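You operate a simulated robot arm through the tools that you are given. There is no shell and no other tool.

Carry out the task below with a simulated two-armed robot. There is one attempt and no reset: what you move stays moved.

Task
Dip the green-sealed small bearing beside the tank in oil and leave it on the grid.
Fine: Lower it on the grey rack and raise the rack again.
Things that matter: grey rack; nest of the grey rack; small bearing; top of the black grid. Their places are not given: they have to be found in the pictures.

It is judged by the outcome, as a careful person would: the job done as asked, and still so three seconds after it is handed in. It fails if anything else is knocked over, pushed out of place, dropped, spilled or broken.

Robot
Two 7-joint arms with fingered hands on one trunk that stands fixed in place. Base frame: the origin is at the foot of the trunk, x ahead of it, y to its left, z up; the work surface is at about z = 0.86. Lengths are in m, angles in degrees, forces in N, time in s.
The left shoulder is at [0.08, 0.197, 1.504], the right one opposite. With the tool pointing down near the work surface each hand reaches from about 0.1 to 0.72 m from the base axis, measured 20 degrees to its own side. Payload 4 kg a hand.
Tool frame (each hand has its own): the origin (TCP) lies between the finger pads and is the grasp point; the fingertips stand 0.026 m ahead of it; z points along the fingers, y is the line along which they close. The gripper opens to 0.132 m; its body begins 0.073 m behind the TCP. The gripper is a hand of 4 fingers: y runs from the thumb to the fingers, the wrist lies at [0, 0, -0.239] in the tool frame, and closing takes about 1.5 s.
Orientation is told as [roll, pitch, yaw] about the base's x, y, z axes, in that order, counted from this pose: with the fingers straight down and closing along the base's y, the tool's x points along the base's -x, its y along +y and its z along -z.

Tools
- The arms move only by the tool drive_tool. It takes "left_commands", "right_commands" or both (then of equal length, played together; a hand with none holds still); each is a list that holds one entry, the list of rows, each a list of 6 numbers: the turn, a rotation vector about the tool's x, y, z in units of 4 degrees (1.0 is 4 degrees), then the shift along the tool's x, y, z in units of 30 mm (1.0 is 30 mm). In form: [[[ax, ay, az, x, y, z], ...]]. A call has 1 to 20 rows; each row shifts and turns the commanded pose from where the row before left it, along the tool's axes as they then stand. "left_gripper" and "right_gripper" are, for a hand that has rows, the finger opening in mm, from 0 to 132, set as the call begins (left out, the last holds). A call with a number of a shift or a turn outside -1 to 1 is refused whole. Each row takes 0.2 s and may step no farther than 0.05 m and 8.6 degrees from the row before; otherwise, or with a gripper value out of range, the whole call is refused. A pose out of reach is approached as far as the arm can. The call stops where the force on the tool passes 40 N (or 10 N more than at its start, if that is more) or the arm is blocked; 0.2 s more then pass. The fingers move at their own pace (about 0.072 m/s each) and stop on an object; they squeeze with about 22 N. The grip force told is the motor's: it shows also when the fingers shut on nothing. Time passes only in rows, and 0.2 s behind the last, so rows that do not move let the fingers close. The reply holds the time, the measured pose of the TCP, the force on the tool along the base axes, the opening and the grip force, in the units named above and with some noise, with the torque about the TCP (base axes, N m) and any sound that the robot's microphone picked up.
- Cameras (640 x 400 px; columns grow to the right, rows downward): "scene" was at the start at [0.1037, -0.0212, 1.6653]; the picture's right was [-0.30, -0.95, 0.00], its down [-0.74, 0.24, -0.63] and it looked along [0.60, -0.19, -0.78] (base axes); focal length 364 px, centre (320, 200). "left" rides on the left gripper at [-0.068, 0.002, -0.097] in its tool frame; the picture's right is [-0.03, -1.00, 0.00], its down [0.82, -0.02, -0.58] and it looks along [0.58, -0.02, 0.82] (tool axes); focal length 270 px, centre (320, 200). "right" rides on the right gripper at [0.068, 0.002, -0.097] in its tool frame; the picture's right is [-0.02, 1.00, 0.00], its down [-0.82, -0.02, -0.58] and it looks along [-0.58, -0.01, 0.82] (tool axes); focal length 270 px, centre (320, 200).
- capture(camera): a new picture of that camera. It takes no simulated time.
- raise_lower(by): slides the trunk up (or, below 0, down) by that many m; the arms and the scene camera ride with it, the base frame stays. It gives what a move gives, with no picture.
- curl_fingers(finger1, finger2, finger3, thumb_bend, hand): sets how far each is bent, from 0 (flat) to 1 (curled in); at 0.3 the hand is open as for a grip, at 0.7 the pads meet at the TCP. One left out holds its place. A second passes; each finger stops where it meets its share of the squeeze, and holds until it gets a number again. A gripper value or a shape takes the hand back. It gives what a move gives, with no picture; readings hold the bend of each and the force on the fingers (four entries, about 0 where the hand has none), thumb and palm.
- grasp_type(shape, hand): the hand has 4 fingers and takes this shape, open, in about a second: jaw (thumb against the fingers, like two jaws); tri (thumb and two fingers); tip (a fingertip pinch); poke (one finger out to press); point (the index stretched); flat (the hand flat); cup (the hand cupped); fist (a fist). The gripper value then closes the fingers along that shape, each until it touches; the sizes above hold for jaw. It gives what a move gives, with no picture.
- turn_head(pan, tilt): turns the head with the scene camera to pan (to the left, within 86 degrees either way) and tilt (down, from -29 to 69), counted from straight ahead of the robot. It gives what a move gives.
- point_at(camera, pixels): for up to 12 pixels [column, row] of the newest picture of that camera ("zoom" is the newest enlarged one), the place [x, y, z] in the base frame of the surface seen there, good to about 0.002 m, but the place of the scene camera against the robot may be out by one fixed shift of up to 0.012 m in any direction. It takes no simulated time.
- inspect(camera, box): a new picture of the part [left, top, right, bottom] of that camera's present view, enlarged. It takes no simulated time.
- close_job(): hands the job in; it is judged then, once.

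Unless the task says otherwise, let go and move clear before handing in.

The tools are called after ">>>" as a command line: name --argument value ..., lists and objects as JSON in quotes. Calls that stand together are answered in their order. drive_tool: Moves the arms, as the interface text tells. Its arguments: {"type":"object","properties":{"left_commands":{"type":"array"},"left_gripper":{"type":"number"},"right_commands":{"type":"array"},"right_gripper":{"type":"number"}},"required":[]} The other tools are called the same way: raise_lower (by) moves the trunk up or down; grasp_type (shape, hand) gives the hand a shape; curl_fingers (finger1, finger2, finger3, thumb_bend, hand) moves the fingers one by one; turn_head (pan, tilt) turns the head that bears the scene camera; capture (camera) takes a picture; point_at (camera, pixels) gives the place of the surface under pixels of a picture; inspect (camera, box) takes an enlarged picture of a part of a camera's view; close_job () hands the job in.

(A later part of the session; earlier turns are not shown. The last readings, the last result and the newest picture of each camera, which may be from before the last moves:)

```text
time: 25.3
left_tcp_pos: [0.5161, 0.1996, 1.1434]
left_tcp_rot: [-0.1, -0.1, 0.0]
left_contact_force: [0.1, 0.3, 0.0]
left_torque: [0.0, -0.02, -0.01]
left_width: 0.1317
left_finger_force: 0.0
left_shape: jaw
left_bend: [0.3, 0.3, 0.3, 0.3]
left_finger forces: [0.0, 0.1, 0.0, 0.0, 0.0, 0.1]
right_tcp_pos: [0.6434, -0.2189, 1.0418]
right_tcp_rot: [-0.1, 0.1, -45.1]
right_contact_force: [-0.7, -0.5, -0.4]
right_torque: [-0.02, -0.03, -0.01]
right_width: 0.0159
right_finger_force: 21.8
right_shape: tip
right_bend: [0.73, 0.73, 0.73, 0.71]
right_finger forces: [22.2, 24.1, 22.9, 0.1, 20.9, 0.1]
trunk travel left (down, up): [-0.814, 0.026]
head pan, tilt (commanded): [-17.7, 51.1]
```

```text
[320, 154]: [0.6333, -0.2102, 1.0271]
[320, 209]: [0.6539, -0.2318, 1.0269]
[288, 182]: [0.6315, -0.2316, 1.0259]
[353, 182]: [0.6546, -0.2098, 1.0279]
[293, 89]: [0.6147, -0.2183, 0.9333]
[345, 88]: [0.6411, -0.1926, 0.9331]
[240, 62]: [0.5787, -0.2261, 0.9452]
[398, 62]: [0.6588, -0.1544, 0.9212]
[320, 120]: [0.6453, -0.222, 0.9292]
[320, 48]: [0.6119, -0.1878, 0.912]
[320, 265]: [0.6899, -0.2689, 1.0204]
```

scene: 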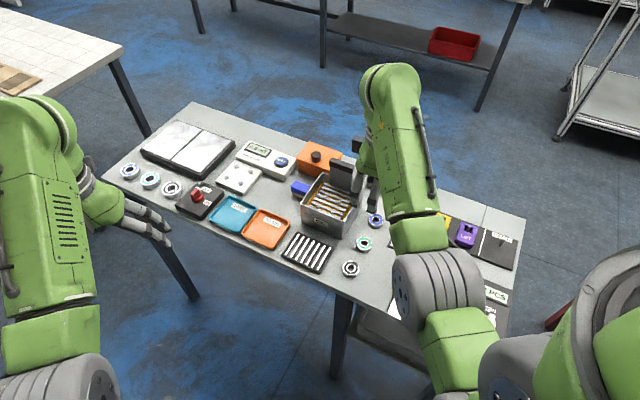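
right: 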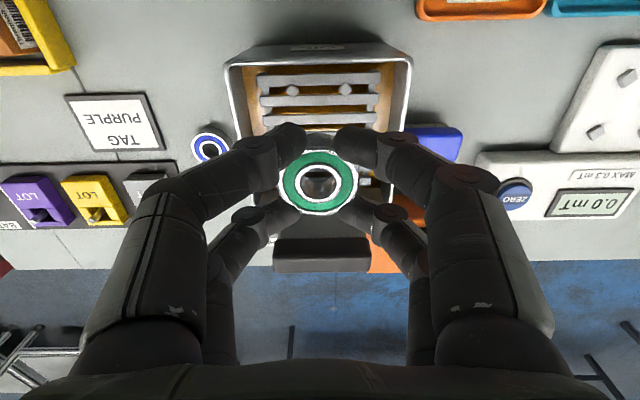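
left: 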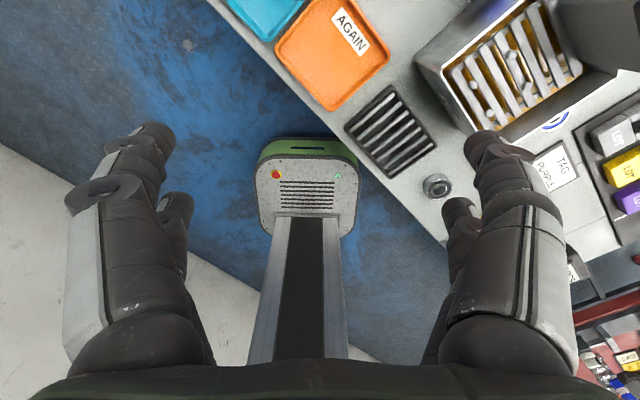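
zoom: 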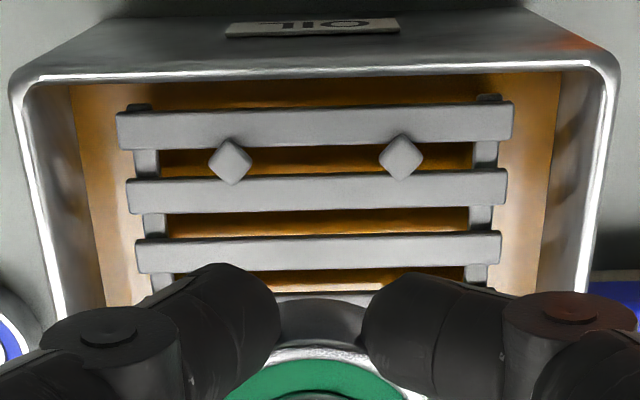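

>>> point_at --camera "zoom" --pixels '[[230, 160], [402, 157], [230, 145], [402, 142], [230, 172], [402, 170], [212, 160], [247, 160], [384, 157], [420, 157], [320, 130], [320, 190]]'

```text
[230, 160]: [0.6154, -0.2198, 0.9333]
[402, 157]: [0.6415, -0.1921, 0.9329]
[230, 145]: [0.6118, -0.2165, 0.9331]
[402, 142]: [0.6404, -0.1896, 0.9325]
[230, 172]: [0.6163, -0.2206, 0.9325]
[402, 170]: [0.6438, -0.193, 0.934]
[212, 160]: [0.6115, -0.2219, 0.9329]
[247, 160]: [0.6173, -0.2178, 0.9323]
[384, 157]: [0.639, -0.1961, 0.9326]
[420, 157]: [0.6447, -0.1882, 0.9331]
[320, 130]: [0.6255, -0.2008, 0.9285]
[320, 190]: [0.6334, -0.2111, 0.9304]
```

Measured in one view: nest centre about (0.6421,-0.2195), bearing centre (0.6433,-0.2208), slat tops ≈0.929 and peg tops ≈0.933. I'll shift 2 mm along tool x and lower in two stages so the bearing stops about 1–2 mm above the slats.

>>> drive_tool --right_commands '[[[0, 0, 0, 0.06, 0, 0.5], [0, 0, 0, 0, 0, 0.5], [0, 0, 0, 0, 0, 0.5], [0, 0, 0, 0, 0, 0.4], [0, 0, 0, 0, 0, 0.2], [0, 0, 0, 0, 0, 0]]]'

>>> capture --camera "right"

>>> inspect --camera "scene" --box '[290, 150, 370, 220]'

```text
time: 26.7
left_tcp_pos: [0.5171, 0.2001, 1.1434]
left_tcp_rot: [-0.1, -0.2, 0.0]
left_contact_force: [0.3, 0.6, -0.2]
left_torque: [-0.04, -0.04, -0.01]
left_width: 0.132
left_finger_force: 0.0
left_shape: jaw
left_bend: [0.3, 0.3, 0.3, 0.3]
left_finger forces: [0.0, 0.0, 0.0, 0.0, 0.1, 0.0]
right_tcp_pos: [0.6429, -0.2163, 0.976]
right_tcp_rot: [0.1, 0.0, -45.1]
right_contact_force: [0.1, -0.5, -1.6]
right_torque: [0.0, 0.01, -0.01]
right_width: 0.016
right_finger_force: 22.0
right_shape: tip
right_bend: [0.73, 0.73, 0.73, 0.71]
right_finger forces: [22.3, 24.4, 23.3, 0.0, 21.5, 0.0]
trunk travel left (down, up): [-0.814, 0.026]
head pan, tilt (commanded): [-17.7, 51.1]
```

```text
taken
```

right: 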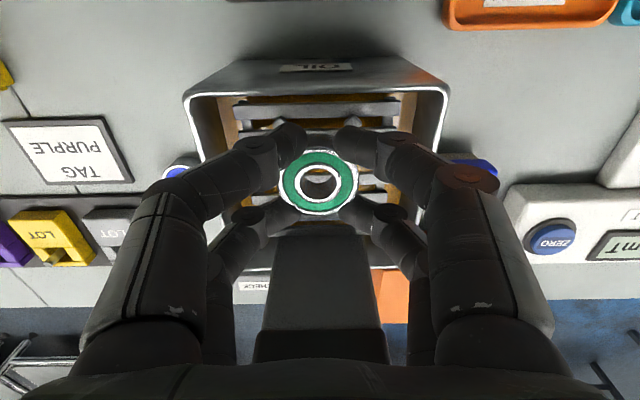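

```text
5.71 times, centred on (330, 185) of scene
```

zoom: 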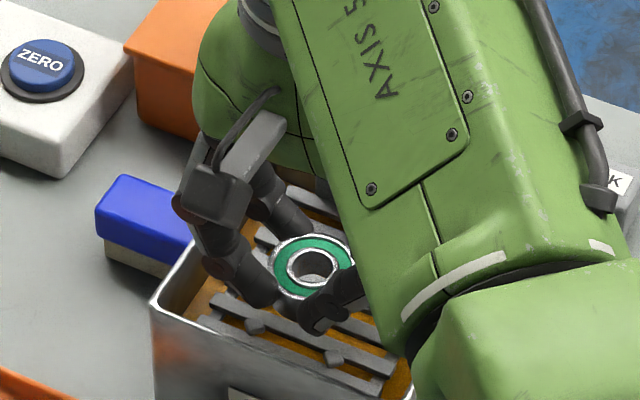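

The bearing hovers about 17 mm over the slats, with both front pegs visible at zoom (250,325) and (335,357). I'll cross-check alignment with the scene camera.

>>> point_at --camera "zoom" --pixels '[[250, 325], [335, 357], [272, 265], [354, 262], [312, 237], [310, 297], [285, 265], [340, 265], [313, 243]]'

>>> point_at --camera "right" --pixels '[[320, 154], [320, 209], [288, 182], [353, 182], [276, 125], [352, 122], [320, 110], [250, 97], [400, 98], [320, 225], [300, 103], [330, 103]]'

```text
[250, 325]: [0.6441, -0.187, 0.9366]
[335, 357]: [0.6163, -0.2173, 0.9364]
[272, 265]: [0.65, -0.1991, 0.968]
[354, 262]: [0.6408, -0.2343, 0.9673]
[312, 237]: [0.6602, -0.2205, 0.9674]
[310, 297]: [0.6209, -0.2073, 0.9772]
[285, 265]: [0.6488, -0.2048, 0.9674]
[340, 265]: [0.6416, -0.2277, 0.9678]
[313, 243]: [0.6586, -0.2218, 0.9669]
```

```text
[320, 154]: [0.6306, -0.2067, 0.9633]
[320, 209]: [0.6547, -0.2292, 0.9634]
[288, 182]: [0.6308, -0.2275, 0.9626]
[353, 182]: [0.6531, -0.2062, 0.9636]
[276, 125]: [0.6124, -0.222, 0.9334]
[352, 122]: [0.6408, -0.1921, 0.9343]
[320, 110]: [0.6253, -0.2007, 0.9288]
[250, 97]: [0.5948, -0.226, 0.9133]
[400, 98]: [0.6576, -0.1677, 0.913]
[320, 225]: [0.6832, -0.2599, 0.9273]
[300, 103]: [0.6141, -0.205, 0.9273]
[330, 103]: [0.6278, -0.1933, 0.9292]
```

Both cameras put the bearing within about 1.5 mm of the nest centre. I'll lower the last 16 mm.

>>> drive_tool --right_commands '[[[0, 0, 0, -0.02, -0.03, 0.2], [0, 0, 0, 0, 0, 0.2], [0, 0, 0, 0, 0, 0.15], [0, 0, 0, 0, 0, 0]]]'

>>> inspect --camera "scene" --box '[290, 150, 370, 220]'

>>> capture --camera "right"

```text
time: 27.7
left_tcp_pos: [0.5157, 0.1999, 1.1424]
left_tcp_rot: [0.1, -0.2, -0.1]
left_contact_force: [-0.2, 0.5, 0.4]
left_torque: [0.0, 0.02, -0.04]
left_width: 0.1317
left_finger_force: 0.1
left_shape: jaw
left_bend: [0.3, 0.3, 0.3, 0.3]
left_finger forces: [0.0, 0.0, 0.0, 0.0, 0.1, 0.0]
right_tcp_pos: [0.6429, -0.2185, 0.9598]
right_tcp_rot: [0.0, 0.0, -45.0]
right_contact_force: [0.0, -0.5, -0.8]
right_torque: [0.03, 0.01, 0.01]
right_width: 0.0157
right_finger_force: 22.4
right_shape: tip
right_bend: [0.73, 0.73, 0.73, 0.71]
right_finger forces: [22.3, 24.5, 23.5, 0.1, 21.7, 0.0]
trunk travel left (down, up): [-0.814, 0.026]
head pan, tilt (commanded): [-17.7, 51.1]
```

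```text
5.71 times, centred on (330, 185) of scene
```

zoom: 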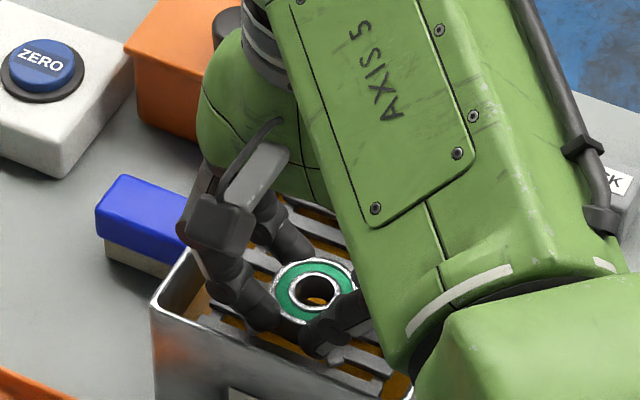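

```text
taken
```

right: 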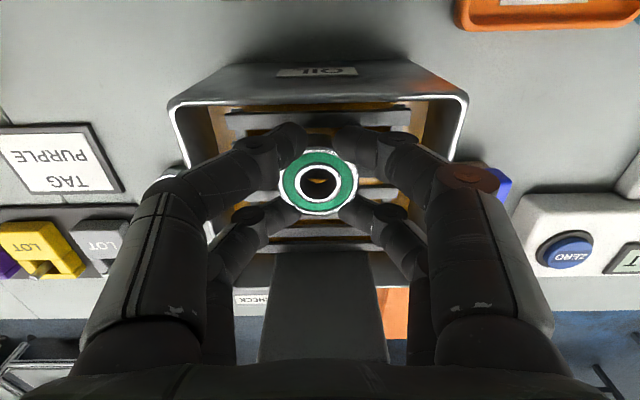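

No contact force yet, so the bearing is just above the slats inside the pegs. I'll open to 42 mm to release it and look.

>>> drive_tool --right_commands '[[[0, 0, 0, 0, 0, 0.03], [0, 0, 0, 0, 0, 0], [0, 0, 0, 0, 0, 0]]]' --right_gripper 42

>>> capture --camera "right"

>>> inspect --camera "scene" --box '[290, 150, 370, 220]'

```text
time: 28.5
left_tcp_pos: [0.516, 0.2, 1.1433]
left_tcp_rot: [0.0, -0.1, 0.1]
left_contact_force: [-0.1, -0.4, 0.3]
left_torque: [0.0, 0.02, -0.01]
left_width: 0.1323
left_finger_force: 0.1
left_shape: jaw
left_bend: [0.3, 0.3, 0.3, 0.3]
left_finger forces: [0.0, 0.0, 0.0, 0.0, 0.0, 0.0]
right_tcp_pos: [0.6417, -0.2182, 0.9604]
right_tcp_rot: [0.1, 0.1, -44.9]
right_contact_force: [-0.7, 0.9, -0.8]
right_torque: [0.01, -0.02, 0.0]
right_width: 0.0416
right_finger_force: 0.2
right_shape: tip
right_bend: [0.74, 0.74, 0.74, 0.7]
right_finger forces: [0.0, 0.0, 0.0, 0.0, 0.0, 0.0]
trunk travel left (down, up): [-0.814, 0.026]
head pan, tilt (commanded): [-17.7, 51.1]
```

```text
taken
```

right: 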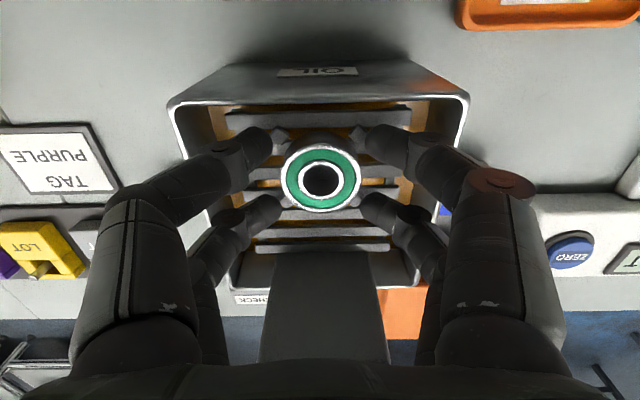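

```text
5.71 times, centred on (330, 185) of scene
```

zoom: 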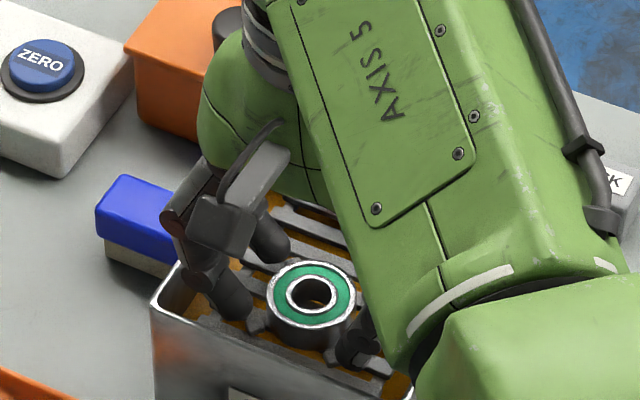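

The bearing is released and sits flat at (321,180) between the pegs. I'll raise the hand straight up and check the nest.

>>> drive_tool --right_commands '[[[0, 0, 0, 0, 0, -0.3], [0, 0, 0, 0, 0, -0.5], [0, 0, 0, 0, 0, -0.8], [0, 0, 0, 0, 0, -1], [0, 0, 0, 0, 0, -1], [0, 0, 0, 0, 0, -1], [0, 0, 0, 0, 0, -0.4]]]'

>>> capture --camera "right"

>>> capture --camera "scene"

```text
time: 30.1
left_tcp_pos: [0.5162, 0.2005, 1.1422]
left_tcp_rot: [0.0, -0.1, 0.1]
left_contact_force: [-0.5, 0.7, -0.6]
left_torque: [-0.02, 0.0, -0.05]
left_width: 0.1319
left_finger_force: 0.1
left_shape: jaw
left_bend: [0.3, 0.3, 0.3, 0.3]
left_finger forces: [0.0, 0.0, 0.0, 0.0, 0.1, 0.0]
right_tcp_pos: [0.642, -0.2192, 1.1108]
right_tcp_rot: [0.0, 0.0, -45.0]
right_contact_force: [0.9, 0.6, 0.8]
right_torque: [0.0, -0.01, 0.03]
right_width: 0.0417
right_finger_force: 0.0
right_shape: tip
right_bend: [0.74, 0.74, 0.74, 0.7]
right_finger forces: [0.0, 0.0, 0.1, 0.1, 0.0, 0.0]
trunk travel left (down, up): [-0.814, 0.026]
head pan, tilt (commanded): [-17.7, 51.1]
```

```text
taken
```

right: 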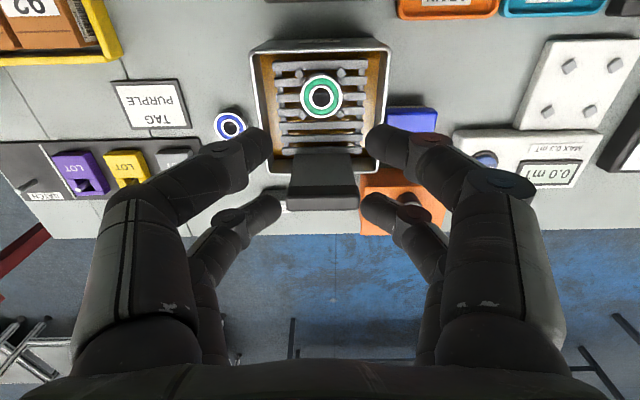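

```text
taken
```

scene: 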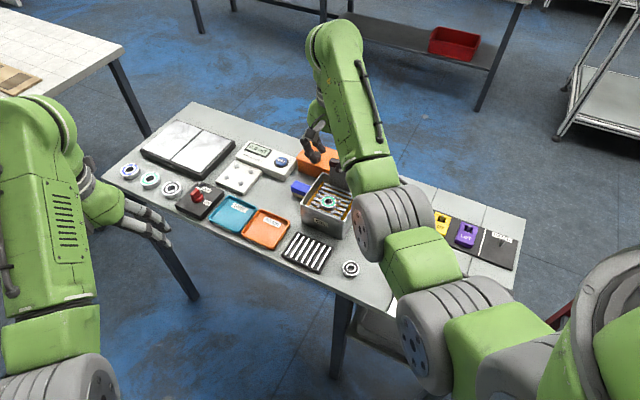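

The bearing sits squarely in the nest at (321,97). Now I'll study the handle, at (322,180) in this view.

>>> inspect --camera "right" --box '[240, 30, 400, 230]'

>>> inspect --camera "scene" --box '[290, 140, 370, 240]'

```text
2.00 times, centred on (320, 130) of right
```

zoom: 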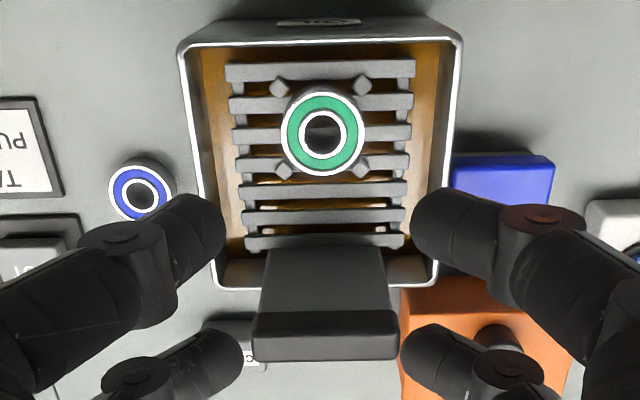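

```text
4.00 times, centred on (330, 190) of scene
```

zoom: 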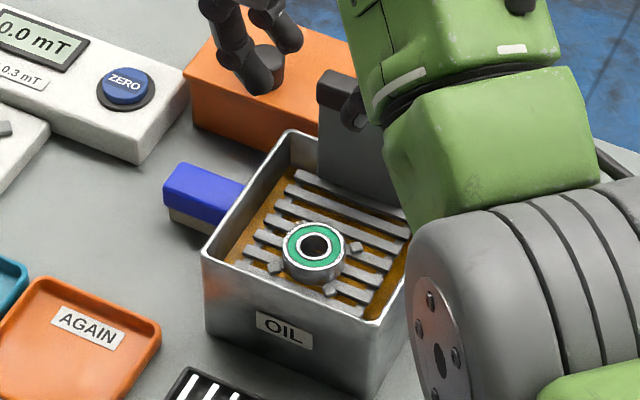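

>>> point_at --camera "right" --pixels '[[322, 188], [322, 192], [322, 196], [322, 200], [322, 204], [322, 208], [290, 205], [355, 205], [322, 183], [322, 160], [294, 170], [349, 170]]'

>>> inspect --camera "right" --box '[270, 150, 370, 230]'

```text
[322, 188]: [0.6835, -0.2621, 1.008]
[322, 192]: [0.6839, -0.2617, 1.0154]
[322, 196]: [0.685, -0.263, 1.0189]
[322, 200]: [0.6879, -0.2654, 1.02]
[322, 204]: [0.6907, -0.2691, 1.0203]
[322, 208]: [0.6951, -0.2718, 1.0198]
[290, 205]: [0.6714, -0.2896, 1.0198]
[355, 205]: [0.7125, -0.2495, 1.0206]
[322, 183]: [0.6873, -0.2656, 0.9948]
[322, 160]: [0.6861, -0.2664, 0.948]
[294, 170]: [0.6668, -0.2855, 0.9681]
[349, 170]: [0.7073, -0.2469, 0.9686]
```

```text
5.00 times, centred on (320, 190) of right
```

zoom: 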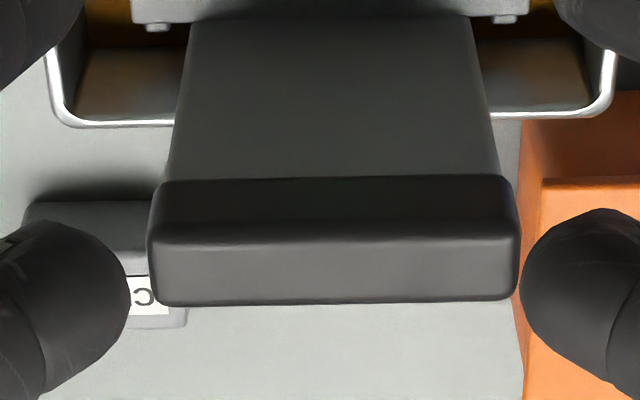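

The handle cap measures about 65 mm wide by 18 mm thick, centre (0.691,-0.269), z 1.003–1.020. I'll turn back to yaw +45 so the digits close across its thickness, opening to 60 mm.

>>> drive_tool --right_commands '[[[0, 0, -1, 0, 0, 0], [0, 0, -1, 0, 0, 0], [0, 0, -1, 0, 0, 0], [0, 0, -1, 0, 0, 0], [0, 0, -1, 0, 0, 0], [0, 0, -1, 0, 0, 0], [0, 0, -1, 0, 0, 0], [0, 0, -1, 0, 0, 0], [0, 0, -1, 0, 0, 0], [0, 0, -1, 0, 0, 0], [0, 0, -1, 0, 0, 0], [0, 0, -1, 0, 0, 0], [0, 0, -1, 0, 0, 0], [0, 0, -1, 0, 0, 0], [0, 0, -1, 0, 0, 0], [0, 0, -1, 0, 0, 0], [0, 0, -1, 0, 0, 0], [0, 0, -1, 0, 0, 0], [0, 0, -1, 0, 0, 0], [0, 0, -1, 0, 0, 0]]]' --right_gripper 60

>>> drive_tool --right_commands '[[[0, 0, -1, 0, 0, 0], [0, 0, -1, 0, 0, 0], [0, 0, -0.5, 0, 0, 0], [0, 0, 0, 0, -0.6, 0], [0, 0, 0, 0, -0.6, 0], [0, 0, 0, 0, -0.6, 0], [0, 0, 0, 0, -0.53, 0], [0, 0, 0, 0, 0, 0]]]' --right_gripper 60

>>> capture --camera "right"

>>> capture --camera "scene"

```text
time: 34.3
left_tcp_pos: [0.5159, 0.1998, 1.1435]
left_tcp_rot: [0.0, -0.2, 0.0]
left_contact_force: [0.0, 0.5, 0.0]
left_torque: [0.0, 0.01, -0.01]
left_width: 0.132
left_finger_force: 0.1
left_shape: jaw
left_bend: [0.3, 0.3, 0.3, 0.3]
left_finger forces: [0.0, 0.0, 0.0, 0.0, 0.0, 0.0]
right_tcp_pos: [0.6422, -0.2186, 1.1103]
right_tcp_rot: [-0.1, 0.0, 35.1]
right_contact_force: [0.4, -0.9, 0.8]
right_torque: [-0.01, -0.01, 0.04]
right_width: 0.0595
right_finger_force: 0.1
right_shape: tip
right_bend: [0.73, 0.73, 0.73, 0.7]
right_finger forces: [0.0, 0.0, 0.0, 0.1, 0.0, 0.0]
trunk travel left (down, up): [-0.814, 0.026]
head pan, tilt (commanded): [-17.7, 51.1]
```

```text
time: 36.1
left_tcp_pos: [0.5164, 0.1994, 1.1436]
left_tcp_rot: [-0.1, -0.2, 0.0]
left_contact_force: [0.0, -0.3, -0.3]
left_torque: [-0.04, -0.01, 0.01]
left_width: 0.1317
left_finger_force: 0.1
left_shape: jaw
left_bend: [0.3, 0.3, 0.3, 0.3]
left_finger forces: [0.1, 0.0, 0.0, 0.0, 0.1, 0.1]
right_tcp_pos: [0.6917, -0.2675, 1.1085]
right_tcp_rot: [-0.1, 0.0, 45.1]
right_contact_force: [-0.1, 0.1, -0.8]
right_torque: [0.01, 0.01, -0.01]
right_width: 0.0599
right_finger_force: 0.1
right_shape: tip
right_bend: [0.73, 0.73, 0.73, 0.7]
right_finger forces: [0.0, 0.0, 0.0, 0.1, 0.1, 0.0]
trunk travel left (down, up): [-0.814, 0.026]
head pan, tilt (commanded): [-17.7, 51.1]
```

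```text
taken
```

right: 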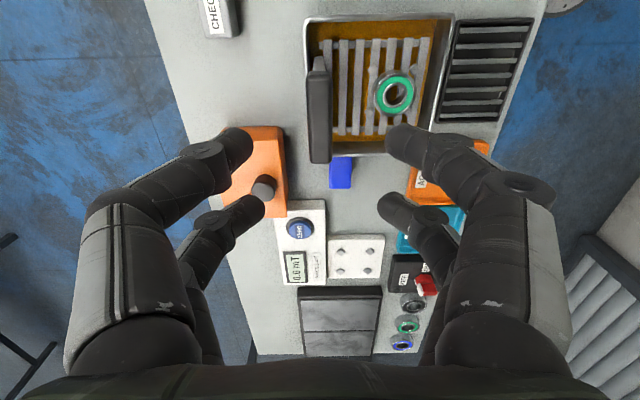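

```text
taken
```

scene: 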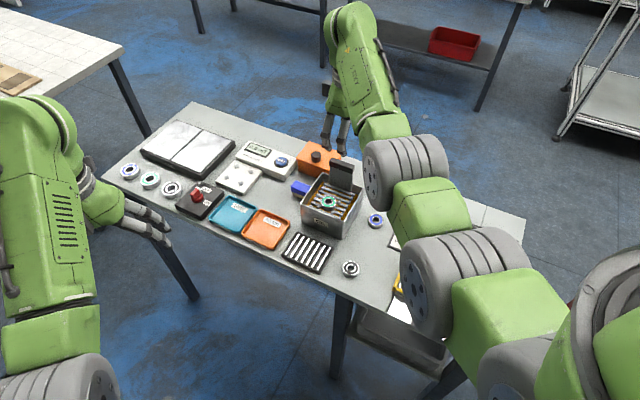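

The handle cap appears at (319,110), roughly under the TCP. I'll measure it from here.

>>> inspect --camera "right" --box '[270, 40, 370, 180]'

```text
2.86 times, centred on (320, 110) of right
```

zoom: 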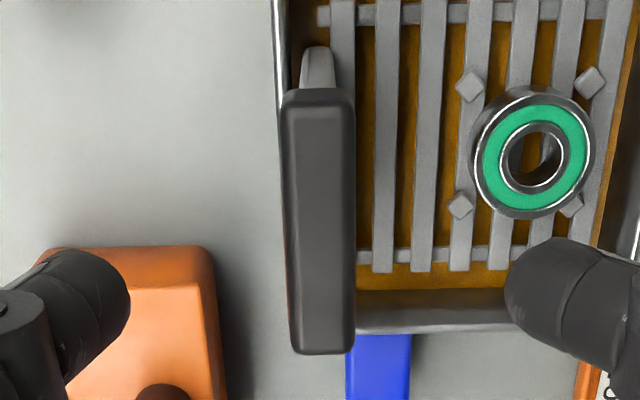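

>>> point_at --camera "zoom" --pixels '[[292, 120], [345, 120], [296, 340], [348, 340], [318, 115], [322, 345], [320, 230], [290, 230], [348, 230], [318, 95], [190, 280], [160, 390]]'

```text
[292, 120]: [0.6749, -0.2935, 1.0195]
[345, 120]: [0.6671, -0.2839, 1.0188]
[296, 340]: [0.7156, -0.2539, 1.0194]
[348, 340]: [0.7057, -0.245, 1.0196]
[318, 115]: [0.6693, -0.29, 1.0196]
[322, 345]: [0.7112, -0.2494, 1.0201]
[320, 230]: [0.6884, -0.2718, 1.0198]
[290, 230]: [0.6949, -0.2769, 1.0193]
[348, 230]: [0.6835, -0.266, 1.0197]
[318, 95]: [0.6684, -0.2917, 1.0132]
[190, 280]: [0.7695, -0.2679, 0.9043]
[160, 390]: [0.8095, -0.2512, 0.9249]
```

Handle centre confirmed at (0.6908,-0.2691), top z 1.0196; the orange box behind is low (knob ≈0.925). I'll lower to TCP z≈1.028 so the fingertips lie alongside the cap.

>>> drive_tool --right_commands '[[[0, 0, 0, 0.03, -0.015, 0.8], [0, 0, 0, 0, 0, 0.8], [0, 0, 0, 0, 0, 0.6], [0, 0, 0, 0, 0, 0.4], [0, 0, 0, 0, 0, 0.133], [0, 0, 0, 0, 0, 0]]]' --right_gripper 60

>>> capture --camera "right"

>>> inspect --camera "scene" --box '[290, 110, 390, 240]'

```text
time: 37.5
left_tcp_pos: [0.5162, 0.1999, 1.143]
left_tcp_rot: [0.0, -0.1, -0.1]
left_contact_force: [0.3, -0.6, -0.4]
left_torque: [-0.01, 0.0, 0.0]
left_width: 0.1321
left_finger_force: 0.0
left_shape: jaw
left_bend: [0.3, 0.3, 0.3, 0.3]
left_finger forces: [0.0, 0.0, 0.0, 0.0, 0.0, 0.0]
right_tcp_pos: [0.6906, -0.2685, 1.028]
right_tcp_rot: [0.0, 0.0, 45.0]
right_contact_force: [-0.4, 1.0, 0.6]
right_torque: [0.0, -0.01, 0.01]
right_width: 0.0595
right_finger_force: 0.0
right_shape: tip
right_bend: [0.73, 0.73, 0.73, 0.7]
right_finger forces: [0.0, 0.1, 0.0, 0.1, 0.0, 0.1]
trunk travel left (down, up): [-0.814, 0.026]
head pan, tilt (commanded): [-17.7, 51.1]
```

```text
taken
```

right: 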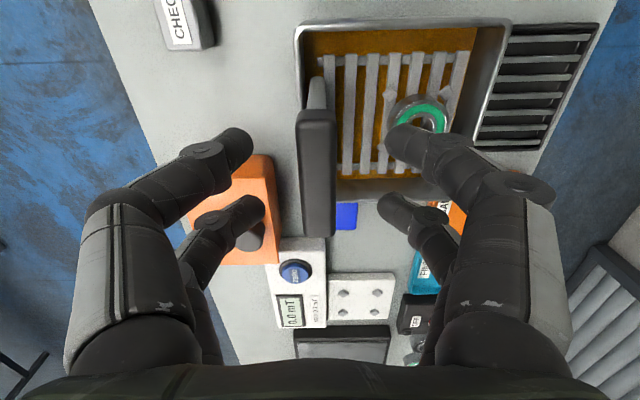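

```text
3.08 times, centred on (340, 175) of scene
```

zoom: 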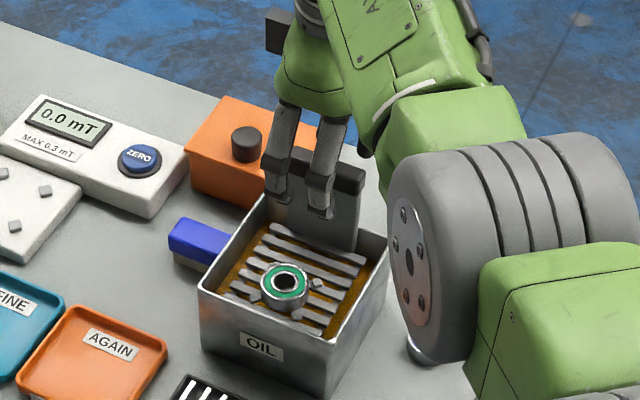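

The handle (317,173) is centred between the digits. Before gripping I'll check how high the forearm joint seen at zoom (410,270) stands over the table, since the arm will come down with the hand.

>>> point_at --camera "zoom" --pixels '[[408, 265], [412, 330], [395, 200], [430, 345], [520, 390], [300, 80], [418, 352]]'

```text
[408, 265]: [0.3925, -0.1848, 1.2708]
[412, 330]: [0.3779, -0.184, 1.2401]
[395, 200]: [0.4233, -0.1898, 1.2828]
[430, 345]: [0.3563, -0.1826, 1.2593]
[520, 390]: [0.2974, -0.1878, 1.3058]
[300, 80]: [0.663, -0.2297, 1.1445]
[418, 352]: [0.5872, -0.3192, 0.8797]
```

The forearm is far above the table (z≈1.24), so it is clear. I'll close on the handle.

>>> drive_tool --right_commands '[[[0, 0, 0, 0, 0, 0], [0, 0, 0, 0, 0, 0], [0, 0, 0, 0, 0, 0], [0, 0, 0, 0, 0, 0], [0, 0, 0, 0, 0, 0], [0, 0, 0, 0, 0, 0], [0, 0, 0, 0, 0, 0]]]' --right_gripper 0

>>> capture --camera "right"

>>> inspect --camera "scene" --box '[290, 110, 390, 240]'

```text
time: 39.1
left_tcp_pos: [0.5167, 0.2, 1.1425]
left_tcp_rot: [0.0, -0.1, 0.0]
left_contact_force: [-0.8, 0.4, 1.4]
left_torque: [-0.02, -0.05, 0.01]
left_width: 0.1321
left_finger_force: 0.1
left_shape: jaw
left_bend: [0.3, 0.3, 0.3, 0.3]
left_finger forces: [0.0, 0.0, 0.0, 0.0, 0.0, 0.1]
right_tcp_pos: [0.6916, -0.2672, 1.0274]
right_tcp_rot: [0.0, 0.0, 45.0]
right_contact_force: [-1.4, -0.5, -3.4]
right_torque: [0.0, 0.05, -0.02]
right_width: 0.0134
right_finger_force: 21.4
right_shape: tip
right_bend: [0.72, 0.72, 0.72, 0.7]
right_finger forces: [19.8, 19.7, 19.3, 0.0, 19.6, 0.0]
trunk travel left (down, up): [-0.814, 0.026]
head pan, tilt (commanded): [-17.7, 51.1]
```

```text
taken
```

right: 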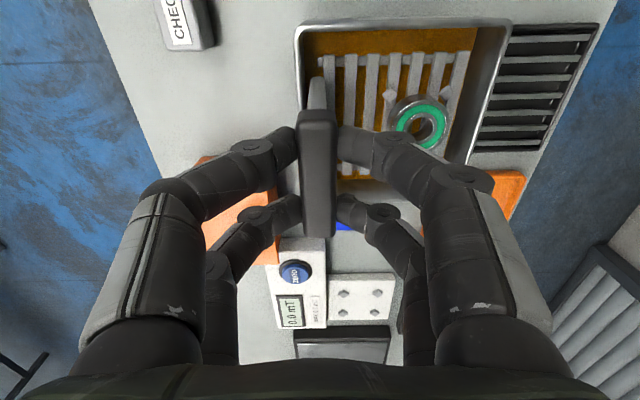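

```text
3.08 times, centred on (340, 175) of scene
```

zoom: 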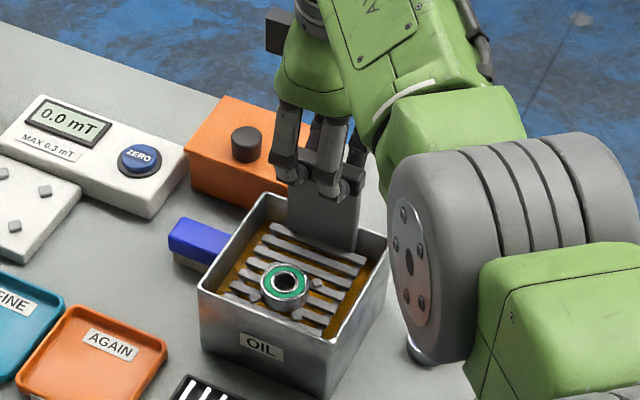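

The handle is gripped (width 13 mm, about 20 N each digit) and hasn't moved. I'll lower it gently, a small test first.

>>> drive_tool --right_commands '[[[0, 0, 0, 0, 0, 0.1], [0, 0, 0, 0, 0, 0.15], [0, 0, 0, 0, 0, 0.15]]]'

>>> inspect --camera "scene" --box '[290, 110, 390, 240]'

```text
time: 39.9
left_tcp_pos: [0.5167, 0.2001, 1.1424]
left_tcp_rot: [-0.1, 0.0, 0.0]
left_contact_force: [-1.2, -0.1, 0.3]
left_torque: [0.02, 0.04, 0.0]
left_width: 0.1317
left_finger_force: 0.1
left_shape: jaw
left_bend: [0.3, 0.3, 0.3, 0.3]
left_finger forces: [0.1, 0.0, 0.1, 0.0, 0.1, 0.0]
right_tcp_pos: [0.6911, -0.2667, 1.015]
right_tcp_rot: [-0.1, 0.0, 45.1]
right_contact_force: [1.4, 1.1, 0.1]
right_torque: [0.01, 0.02, 0.0]
right_width: 0.0132
right_finger_force: 22.2
right_shape: tip
right_bend: [0.72, 0.72, 0.72, 0.7]
right_finger forces: [20.3, 20.1, 20.2, 0.0, 20.3, 0.0]
trunk travel left (down, up): [-0.814, 0.026]
head pan, tilt (commanded): [-17.7, 51.1]
```

```text
3.08 times, centred on (340, 175) of scene
```

zoom: 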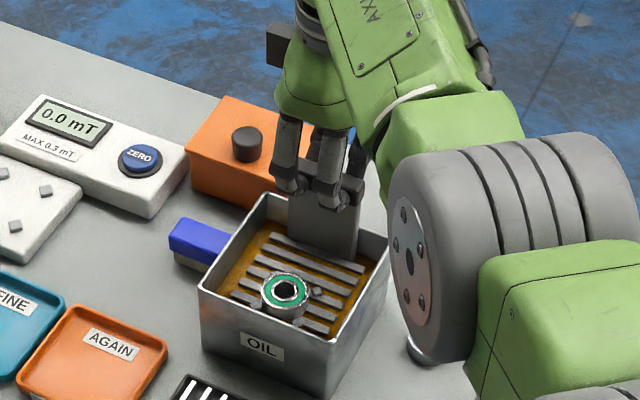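

The rack moves freely down with the hand and the bearing stays put. I'll continue lowering slowly by 27 mm more.

>>> drive_tool --right_commands '[[[0, 0, 0, 0, 0, 0.15], [0, 0, 0, 0, 0, 0.15], [0, 0, 0, 0, 0, 0.15], [0, 0, 0, 0, 0, 0.15], [0, 0, 0, 0, 0, 0.15], [0, 0, 0, 0, 0, 0.15], [0, 0, 0, 0, 0, 0]]]'

>>> inspect --camera "scene" --box '[290, 110, 390, 240]'

>>> capture --camera "right"

```text
time: 41.5
left_tcp_pos: [0.5172, 0.1993, 1.1435]
left_tcp_rot: [-0.1, 0.0, 0.0]
left_contact_force: [0.1, -0.3, -0.7]
left_torque: [0.02, 0.0, 0.0]
left_width: 0.1317
left_finger_force: 0.1
left_shape: jaw
left_bend: [0.3, 0.3, 0.3, 0.3]
left_finger forces: [0.0, 0.0, 0.0, 0.0, 0.1, 0.0]
right_tcp_pos: [0.691, -0.2679, 0.9893]
right_tcp_rot: [0.0, 0.0, 45.0]
right_contact_force: [-0.9, 0.5, 0.3]
right_torque: [-0.03, 0.03, 0.0]
right_width: 0.0131
right_finger_force: 21.7
right_shape: tip
right_bend: [0.72, 0.72, 0.72, 0.7]
right_finger forces: [20.9, 21.0, 20.1, 0.1, 20.1, 0.0]
trunk travel left (down, up): [-0.814, 0.026]
head pan, tilt (commanded): [-17.7, 51.1]
```

```text
3.08 times, centred on (340, 175) of scene
```

zoom: 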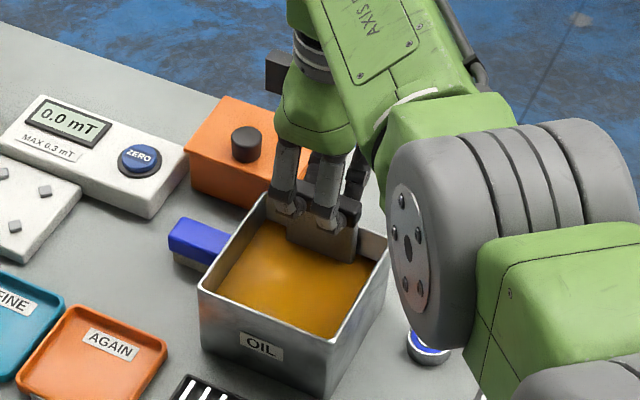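

```text
taken
```

right: 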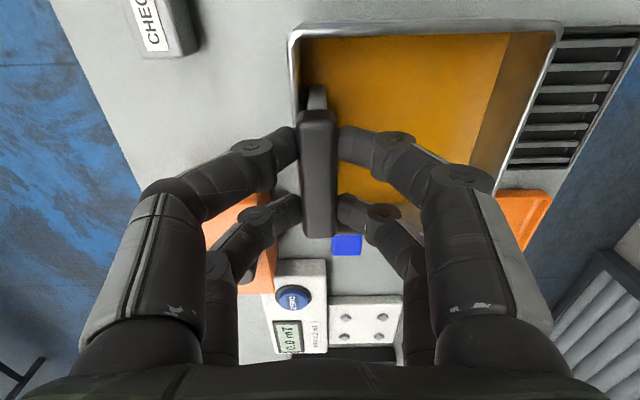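

The bearing is now under the oil (surface unbroken at zoom (290,285)), with almost no force. I'll go a little deeper in small steps, then hold for a couple of seconds.

>>> drive_tool --right_commands '[[[0, 0, 0, 0, 0, 0.07], [0, 0, 0, 0, 0, 0.07], [0, 0, 0, 0, 0, 0.06], [0, 0, 0, 0, 0, 0], [0, 0, 0, 0, 0, 0], [0, 0, 0, 0, 0, 0], [0, 0, 0, 0, 0, 0], [0, 0, 0, 0, 0, 0], [0, 0, 0, 0, 0, 0], [0, 0, 0, 0, 0, 0], [0, 0, 0, 0, 0, 0], [0, 0, 0, 0, 0, 0], [0, 0, 0, 0, 0, 0]]]'

>>> inspect --camera "scene" --box '[290, 110, 390, 240]'

```text
time: 44.3
left_tcp_pos: [0.5143, 0.1997, 1.1451]
left_tcp_rot: [0.0, -0.2, 0.0]
left_contact_force: [0.6, -0.6, 0.9]
left_torque: [-0.01, 0.02, 0.0]
left_width: 0.1318
left_finger_force: 0.1
left_shape: jaw
left_bend: [0.3, 0.3, 0.3, 0.3]
left_finger forces: [0.1, 0.1, 0.0, 0.0, 0.0, 0.0]
right_tcp_pos: [0.6911, -0.2682, 0.9845]
right_tcp_rot: [-0.1, -0.1, 45.1]
right_contact_force: [3.1, -0.1, 14.6]
right_torque: [-0.05, -0.06, 0.04]
right_width: 0.0135
right_finger_force: 21.8
right_shape: tip
right_bend: [0.72, 0.72, 0.72, 0.7]
right_finger forces: [21.6, 21.4, 22.1, 0.0, 22.9, 0.1]
trunk travel left (down, up): [-0.814, 0.026]
head pan, tilt (commanded): [-17.7, 51.1]
```

```text
3.08 times, centred on (340, 175) of scene
```

zoom: 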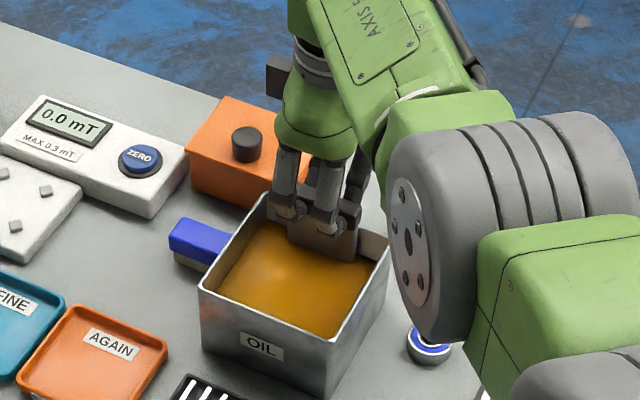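

The rack touched bottom (14.6 N up) and the bearing has soaked for over two seconds. Now I'll raise the rack slowly back up.

>>> drive_tool --right_commands '[[[0, 0, 0, 0, 0, -0.08], [0, 0, 0, 0, 0, -0.1], [0, 0, 0, 0, 0, -0.15], [0, 0, 0, 0, 0, -0.15], [0, 0, 0, 0, 0, -0.15], [0, 0, 0, 0, 0, -0.15], [0, 0, 0, 0, 0, -0.15], [0, 0, 0, 0, 0, -0.15], [0, 0, 0, 0, 0, -0.15], [0, 0, 0, 0, 0, -0.12], [0, 0, 0, 0, 0, -0.08], [0, 0, 0, 0, 0, 0], [0, 0, 0, 0, 0, 0]]]'

>>> inspect --camera "scene" --box '[290, 110, 390, 240]'

>>> capture --camera "right"

```text
time: 47.1
left_tcp_pos: [0.5165, 0.2007, 1.1433]
left_tcp_rot: [-0.1, -0.1, 0.0]
left_contact_force: [0.0, 0.0, -0.7]
left_torque: [0.02, -0.02, -0.03]
left_width: 0.132
left_finger_force: 0.1
left_shape: jaw
left_bend: [0.3, 0.3, 0.3, 0.3]
left_finger forces: [0.1, 0.1, 0.0, 0.1, 0.0, 0.0]
right_tcp_pos: [0.6919, -0.2682, 1.0248]
right_tcp_rot: [0.0, 0.0, 45.0]
right_contact_force: [-4.3, 4.3, -5.9]
right_torque: [0.06, 0.07, 0.0]
right_width: 0.013
right_finger_force: 22.3
right_shape: tip
right_bend: [0.72, 0.72, 0.72, 0.7]
right_finger forces: [22.0, 22.1, 19.3, 0.0, 19.2, 0.0]
trunk travel left (down, up): [-0.814, 0.026]
head pan, tilt (commanded): [-17.7, 51.1]
```

```text
3.08 times, centred on (340, 175) of scene
```

zoom: 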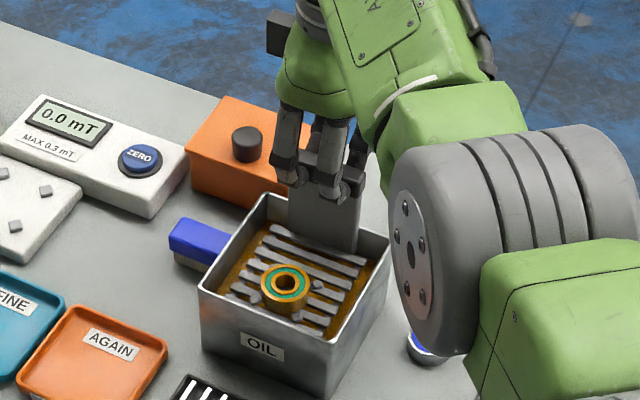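

```text
taken
```

right: 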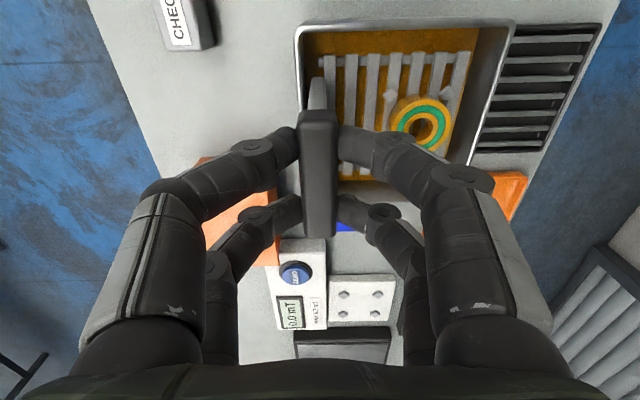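

The bearing came up coated golden, and the rack is near its former height with about 6 N resisting, as at an upper stop. I'll compare heights with before.

>>> point_at --camera "right" --pixels '[[318, 120], [318, 200], [345, 120], [352, 70], [398, 70], [444, 92], [421, 103], [395, 122], [447, 122], [421, 145]]'

>>> point_at --camera "zoom" --pixels '[[262, 283], [310, 283], [286, 266], [286, 295], [318, 285], [270, 240], [350, 270], [340, 172]]'

```text
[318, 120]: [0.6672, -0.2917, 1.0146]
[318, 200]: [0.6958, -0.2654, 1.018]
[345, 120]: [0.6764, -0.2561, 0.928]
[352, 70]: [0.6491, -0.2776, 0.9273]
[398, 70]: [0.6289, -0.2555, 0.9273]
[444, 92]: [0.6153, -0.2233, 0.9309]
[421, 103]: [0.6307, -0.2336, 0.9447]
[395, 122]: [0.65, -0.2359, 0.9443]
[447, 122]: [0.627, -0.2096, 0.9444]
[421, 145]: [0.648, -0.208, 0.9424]
```

```text
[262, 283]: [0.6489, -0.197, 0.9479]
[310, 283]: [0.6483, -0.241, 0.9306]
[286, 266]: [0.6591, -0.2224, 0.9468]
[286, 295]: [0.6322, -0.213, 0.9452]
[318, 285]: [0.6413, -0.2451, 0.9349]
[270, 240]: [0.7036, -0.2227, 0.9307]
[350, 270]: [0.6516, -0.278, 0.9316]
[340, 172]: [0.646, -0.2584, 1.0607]
```

The rack reads about 2 mm lower than at the start (cap 1.018 vs 1.0196). I'll raise a further 2 mm gently and check the force.

>>> drive_tool --right_commands '[[[0, 0, 0, 0, 0, -0.035], [0, 0, 0, 0, 0, -0.035], [0, 0, 0, 0, 0, 0], [0, 0, 0, 0, 0, 0]]]'

>>> capture --camera "right"

>>> point_at --camera "right" --pixels '[[318, 140], [318, 200], [345, 120], [352, 70], [398, 70], [444, 92], [318, 220]]'

```text
time: 48.1
left_tcp_pos: [0.5166, 0.2001, 1.142]
left_tcp_rot: [-0.1, 0.0, 0.0]
left_contact_force: [-0.2, 0.0, -0.6]
left_torque: [0.01, -0.07, -0.01]
left_width: 0.1322
left_finger_force: 0.0
left_shape: jaw
left_bend: [0.3, 0.3, 0.3, 0.3]
left_finger forces: [0.1, 0.1, 0.0, 0.1, 0.0, 0.0]
right_tcp_pos: [0.6914, -0.2688, 1.0274]
right_tcp_rot: [0.0, 0.1, 44.9]
right_contact_force: [-2.9, 5.1, -6.2]
right_torque: [0.09, 0.03, 0.0]
right_width: 0.0132
right_finger_force: 22.8
right_shape: tip
right_bend: [0.72, 0.72, 0.72, 0.7]
right_finger forces: [22.0, 22.1, 19.3, 0.1, 19.1, 0.1]
trunk travel left (down, up): [-0.814, 0.026]
head pan, tilt (commanded): [-17.7, 51.1]
```

```text
taken
```

right: 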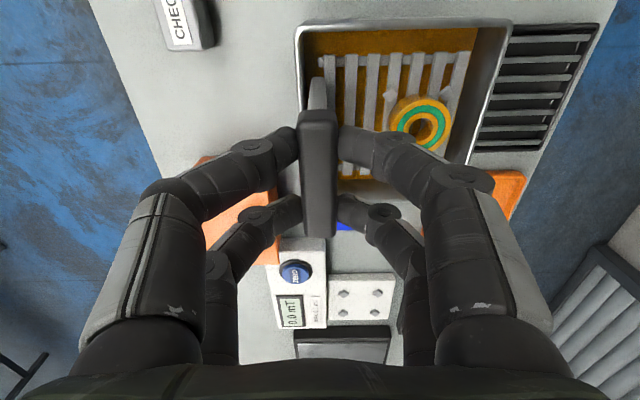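

```text
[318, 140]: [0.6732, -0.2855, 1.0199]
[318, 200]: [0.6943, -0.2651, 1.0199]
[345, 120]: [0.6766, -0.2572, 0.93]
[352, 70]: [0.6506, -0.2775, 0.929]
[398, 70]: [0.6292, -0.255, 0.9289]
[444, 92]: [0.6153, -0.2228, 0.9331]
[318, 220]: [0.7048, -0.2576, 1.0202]
```

The rack is back at its starting height (cap 1.0199, slats 0.929). I'll open the hand gently and see that the rack stays up.

>>> drive_tool --right_commands '[[[0, 0, 0, 0, 0, 0], [0, 0, 0, 0, 0, 0], [0, 0, 0, 0, 0, 0], [0, 0, 0, 0, 0, 0], [0, 0, 0, 0, 0, 0]]]' --right_gripper 60

>>> capture --camera "right"

>>> point_at --camera "right" --pixels '[[318, 140], [318, 200], [345, 120], [352, 70], [398, 70], [444, 92], [318, 220]]'

```text
time: 49.3
left_tcp_pos: [0.5158, 0.1997, 1.1427]
left_tcp_rot: [0.1, -0.1, 0.1]
left_contact_force: [-0.1, -0.2, 0.1]
left_torque: [0.04, 0.01, -0.02]
left_width: 0.1319
left_finger_force: 0.0
left_shape: jaw
left_bend: [0.3, 0.3, 0.3, 0.3]
left_finger forces: [0.1, 0.1, 0.0, 0.0, 0.0, 0.0]
right_tcp_pos: [0.6916, -0.2686, 1.028]
right_tcp_rot: [0.0, 0.0, 45.0]
right_contact_force: [0.1, 0.9, 0.0]
right_torque: [-0.04, 0.01, -0.01]
right_width: 0.0595
right_finger_force: 0.2
right_shape: tip
right_bend: [0.73, 0.73, 0.73, 0.7]
right_finger forces: [0.0, 0.0, 0.0, 0.0, 0.1, 0.0]
trunk travel left (down, up): [-0.814, 0.026]
head pan, tilt (commanded): [-17.7, 51.1]
```

```text
taken
```

right: 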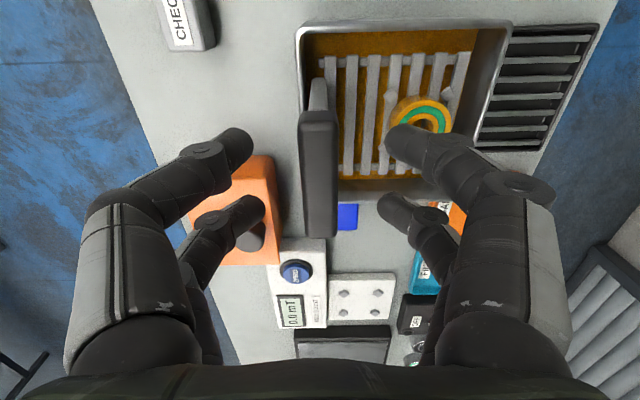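

```text
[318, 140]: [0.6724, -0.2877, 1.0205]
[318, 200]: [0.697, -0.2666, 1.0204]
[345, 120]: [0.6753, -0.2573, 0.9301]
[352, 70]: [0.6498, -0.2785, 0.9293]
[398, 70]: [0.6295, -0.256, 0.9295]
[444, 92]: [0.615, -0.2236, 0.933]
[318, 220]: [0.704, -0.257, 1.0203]
```

The rack holds itself up after release. I'll lift clear, go back over the nest and turn to yaw −45 to fetch the bearing.

>>> drive_tool --right_commands '[[[0, 0, 0, 0, 0, -0.4], [0, 0, 0, 0, 0, -0.8], [0, 0, 0, 0, 0, -0.8], [0, 0, 0, 0, 0, -0.73], [0, 0, 0, 0, 0.6, 0], [0, 0, 0, 0, 0.6, 0], [0, 0, 0, 0, 0.6, 0], [0, 0, 0, -0.03, 0.545, 0], [0, 0, 1, 0, 0, 0], [0, 0, 1, 0, 0, 0], [0, 0, 1, 0, 0, 0], [0, 0, 1, 0, 0, 0], [0, 0, 1, 0, 0, 0], [0, 0, 1, 0, 0, 0], [0, 0, 1, 0, 0, 0], [0, 0, 1, 0, 0, 0], [0, 0, 1, 0, 0, 0], [0, 0, 1, 0, 0, 0], [0, 0, 1, 0, 0, 0], [0, 0, 1, 0, 0, 0]]]' --right_gripper 60

>>> drive_tool --right_commands '[[[0, 0, 1, 0, 0, 0], [0, 0, 1, 0, 0, 0], [0, 0, 1, 0, 0, 0], [0, 0, 1, 0, 0, 0], [0, 0, 1, 0, 0, 0], [0, 0, 1, 0, 0, 0], [0, 0, 1, 0, 0, 0], [0, 0, 1, 0, 0, 0], [0, 0, 1, 0, 0, 0], [0, 0, 1, 0, 0, 0], [0, 0, 0.5, 0, 0, 0], [0, 0, 0, 0, 0, 0]]]' --right_gripper 42

>>> capture --camera "right"

>>> inspect --camera "right" --box '[240, 30, 400, 130]'

```text
time: 53.5
left_tcp_pos: [0.5159, 0.1996, 1.1431]
left_tcp_rot: [0.0, -0.1, 0.1]
left_contact_force: [0.0, -0.2, -0.4]
left_torque: [-0.02, 0.06, -0.02]
left_width: 0.1321
left_finger_force: 0.1
left_shape: jaw
left_bend: [0.3, 0.3, 0.3, 0.3]
left_finger forces: [0.0, 0.1, 0.0, 0.0, 0.1, 0.1]
right_tcp_pos: [0.6427, -0.2175, 1.1093]
right_tcp_rot: [0.0, 0.0, -3.1]
right_contact_force: [0.6, 0.2, 0.1]
right_torque: [-0.03, -0.01, -0.02]
right_width: 0.0597
right_finger_force: 0.1
right_shape: tip
right_bend: [0.73, 0.73, 0.73, 0.7]
right_finger forces: [0.1, 0.1, 0.0, 0.1, 0.0, 0.0]
trunk travel left (down, up): [-0.814, 0.026]
head pan, tilt (commanded): [-17.7, 51.1]
```

```text
time: 56.1
left_tcp_pos: [0.515, 0.2004, 1.143]
left_tcp_rot: [0.0, -0.1, 0.0]
left_contact_force: [-0.4, 0.2, -0.9]
left_torque: [0.02, -0.01, 0.03]
left_width: 0.1319
left_finger_force: 0.0
left_shape: jaw
left_bend: [0.3, 0.3, 0.3, 0.3]
left_finger forces: [0.0, 0.0, 0.1, 0.1, 0.1, 0.1]
right_tcp_pos: [0.6422, -0.2183, 1.109]
right_tcp_rot: [0.1, 0.0, -45.0]
right_contact_force: [0.5, -0.7, 0.7]
right_torque: [0.0, 0.03, 0.01]
right_width: 0.0422
right_finger_force: 0.1
right_shape: tip
right_bend: [0.73, 0.73, 0.73, 0.7]
right_finger forces: [0.0, 0.0, 0.1, 0.0, 0.0, 0.0]
trunk travel left (down, up): [-0.814, 0.026]
head pan, tilt (commanded): [-17.7, 51.1]
```

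```text
taken
```

right: 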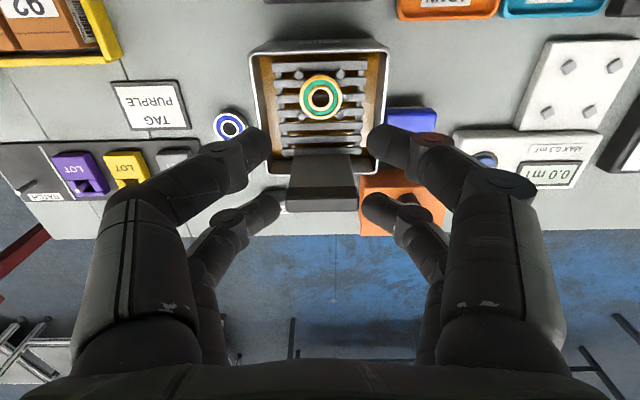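

```text
4.00 times, centred on (320, 80) of right
```

zoom: 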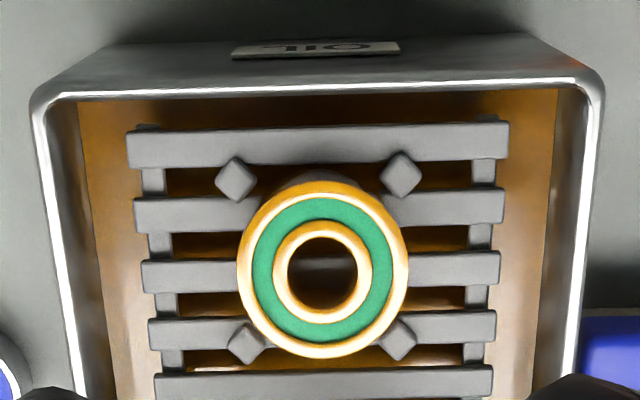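

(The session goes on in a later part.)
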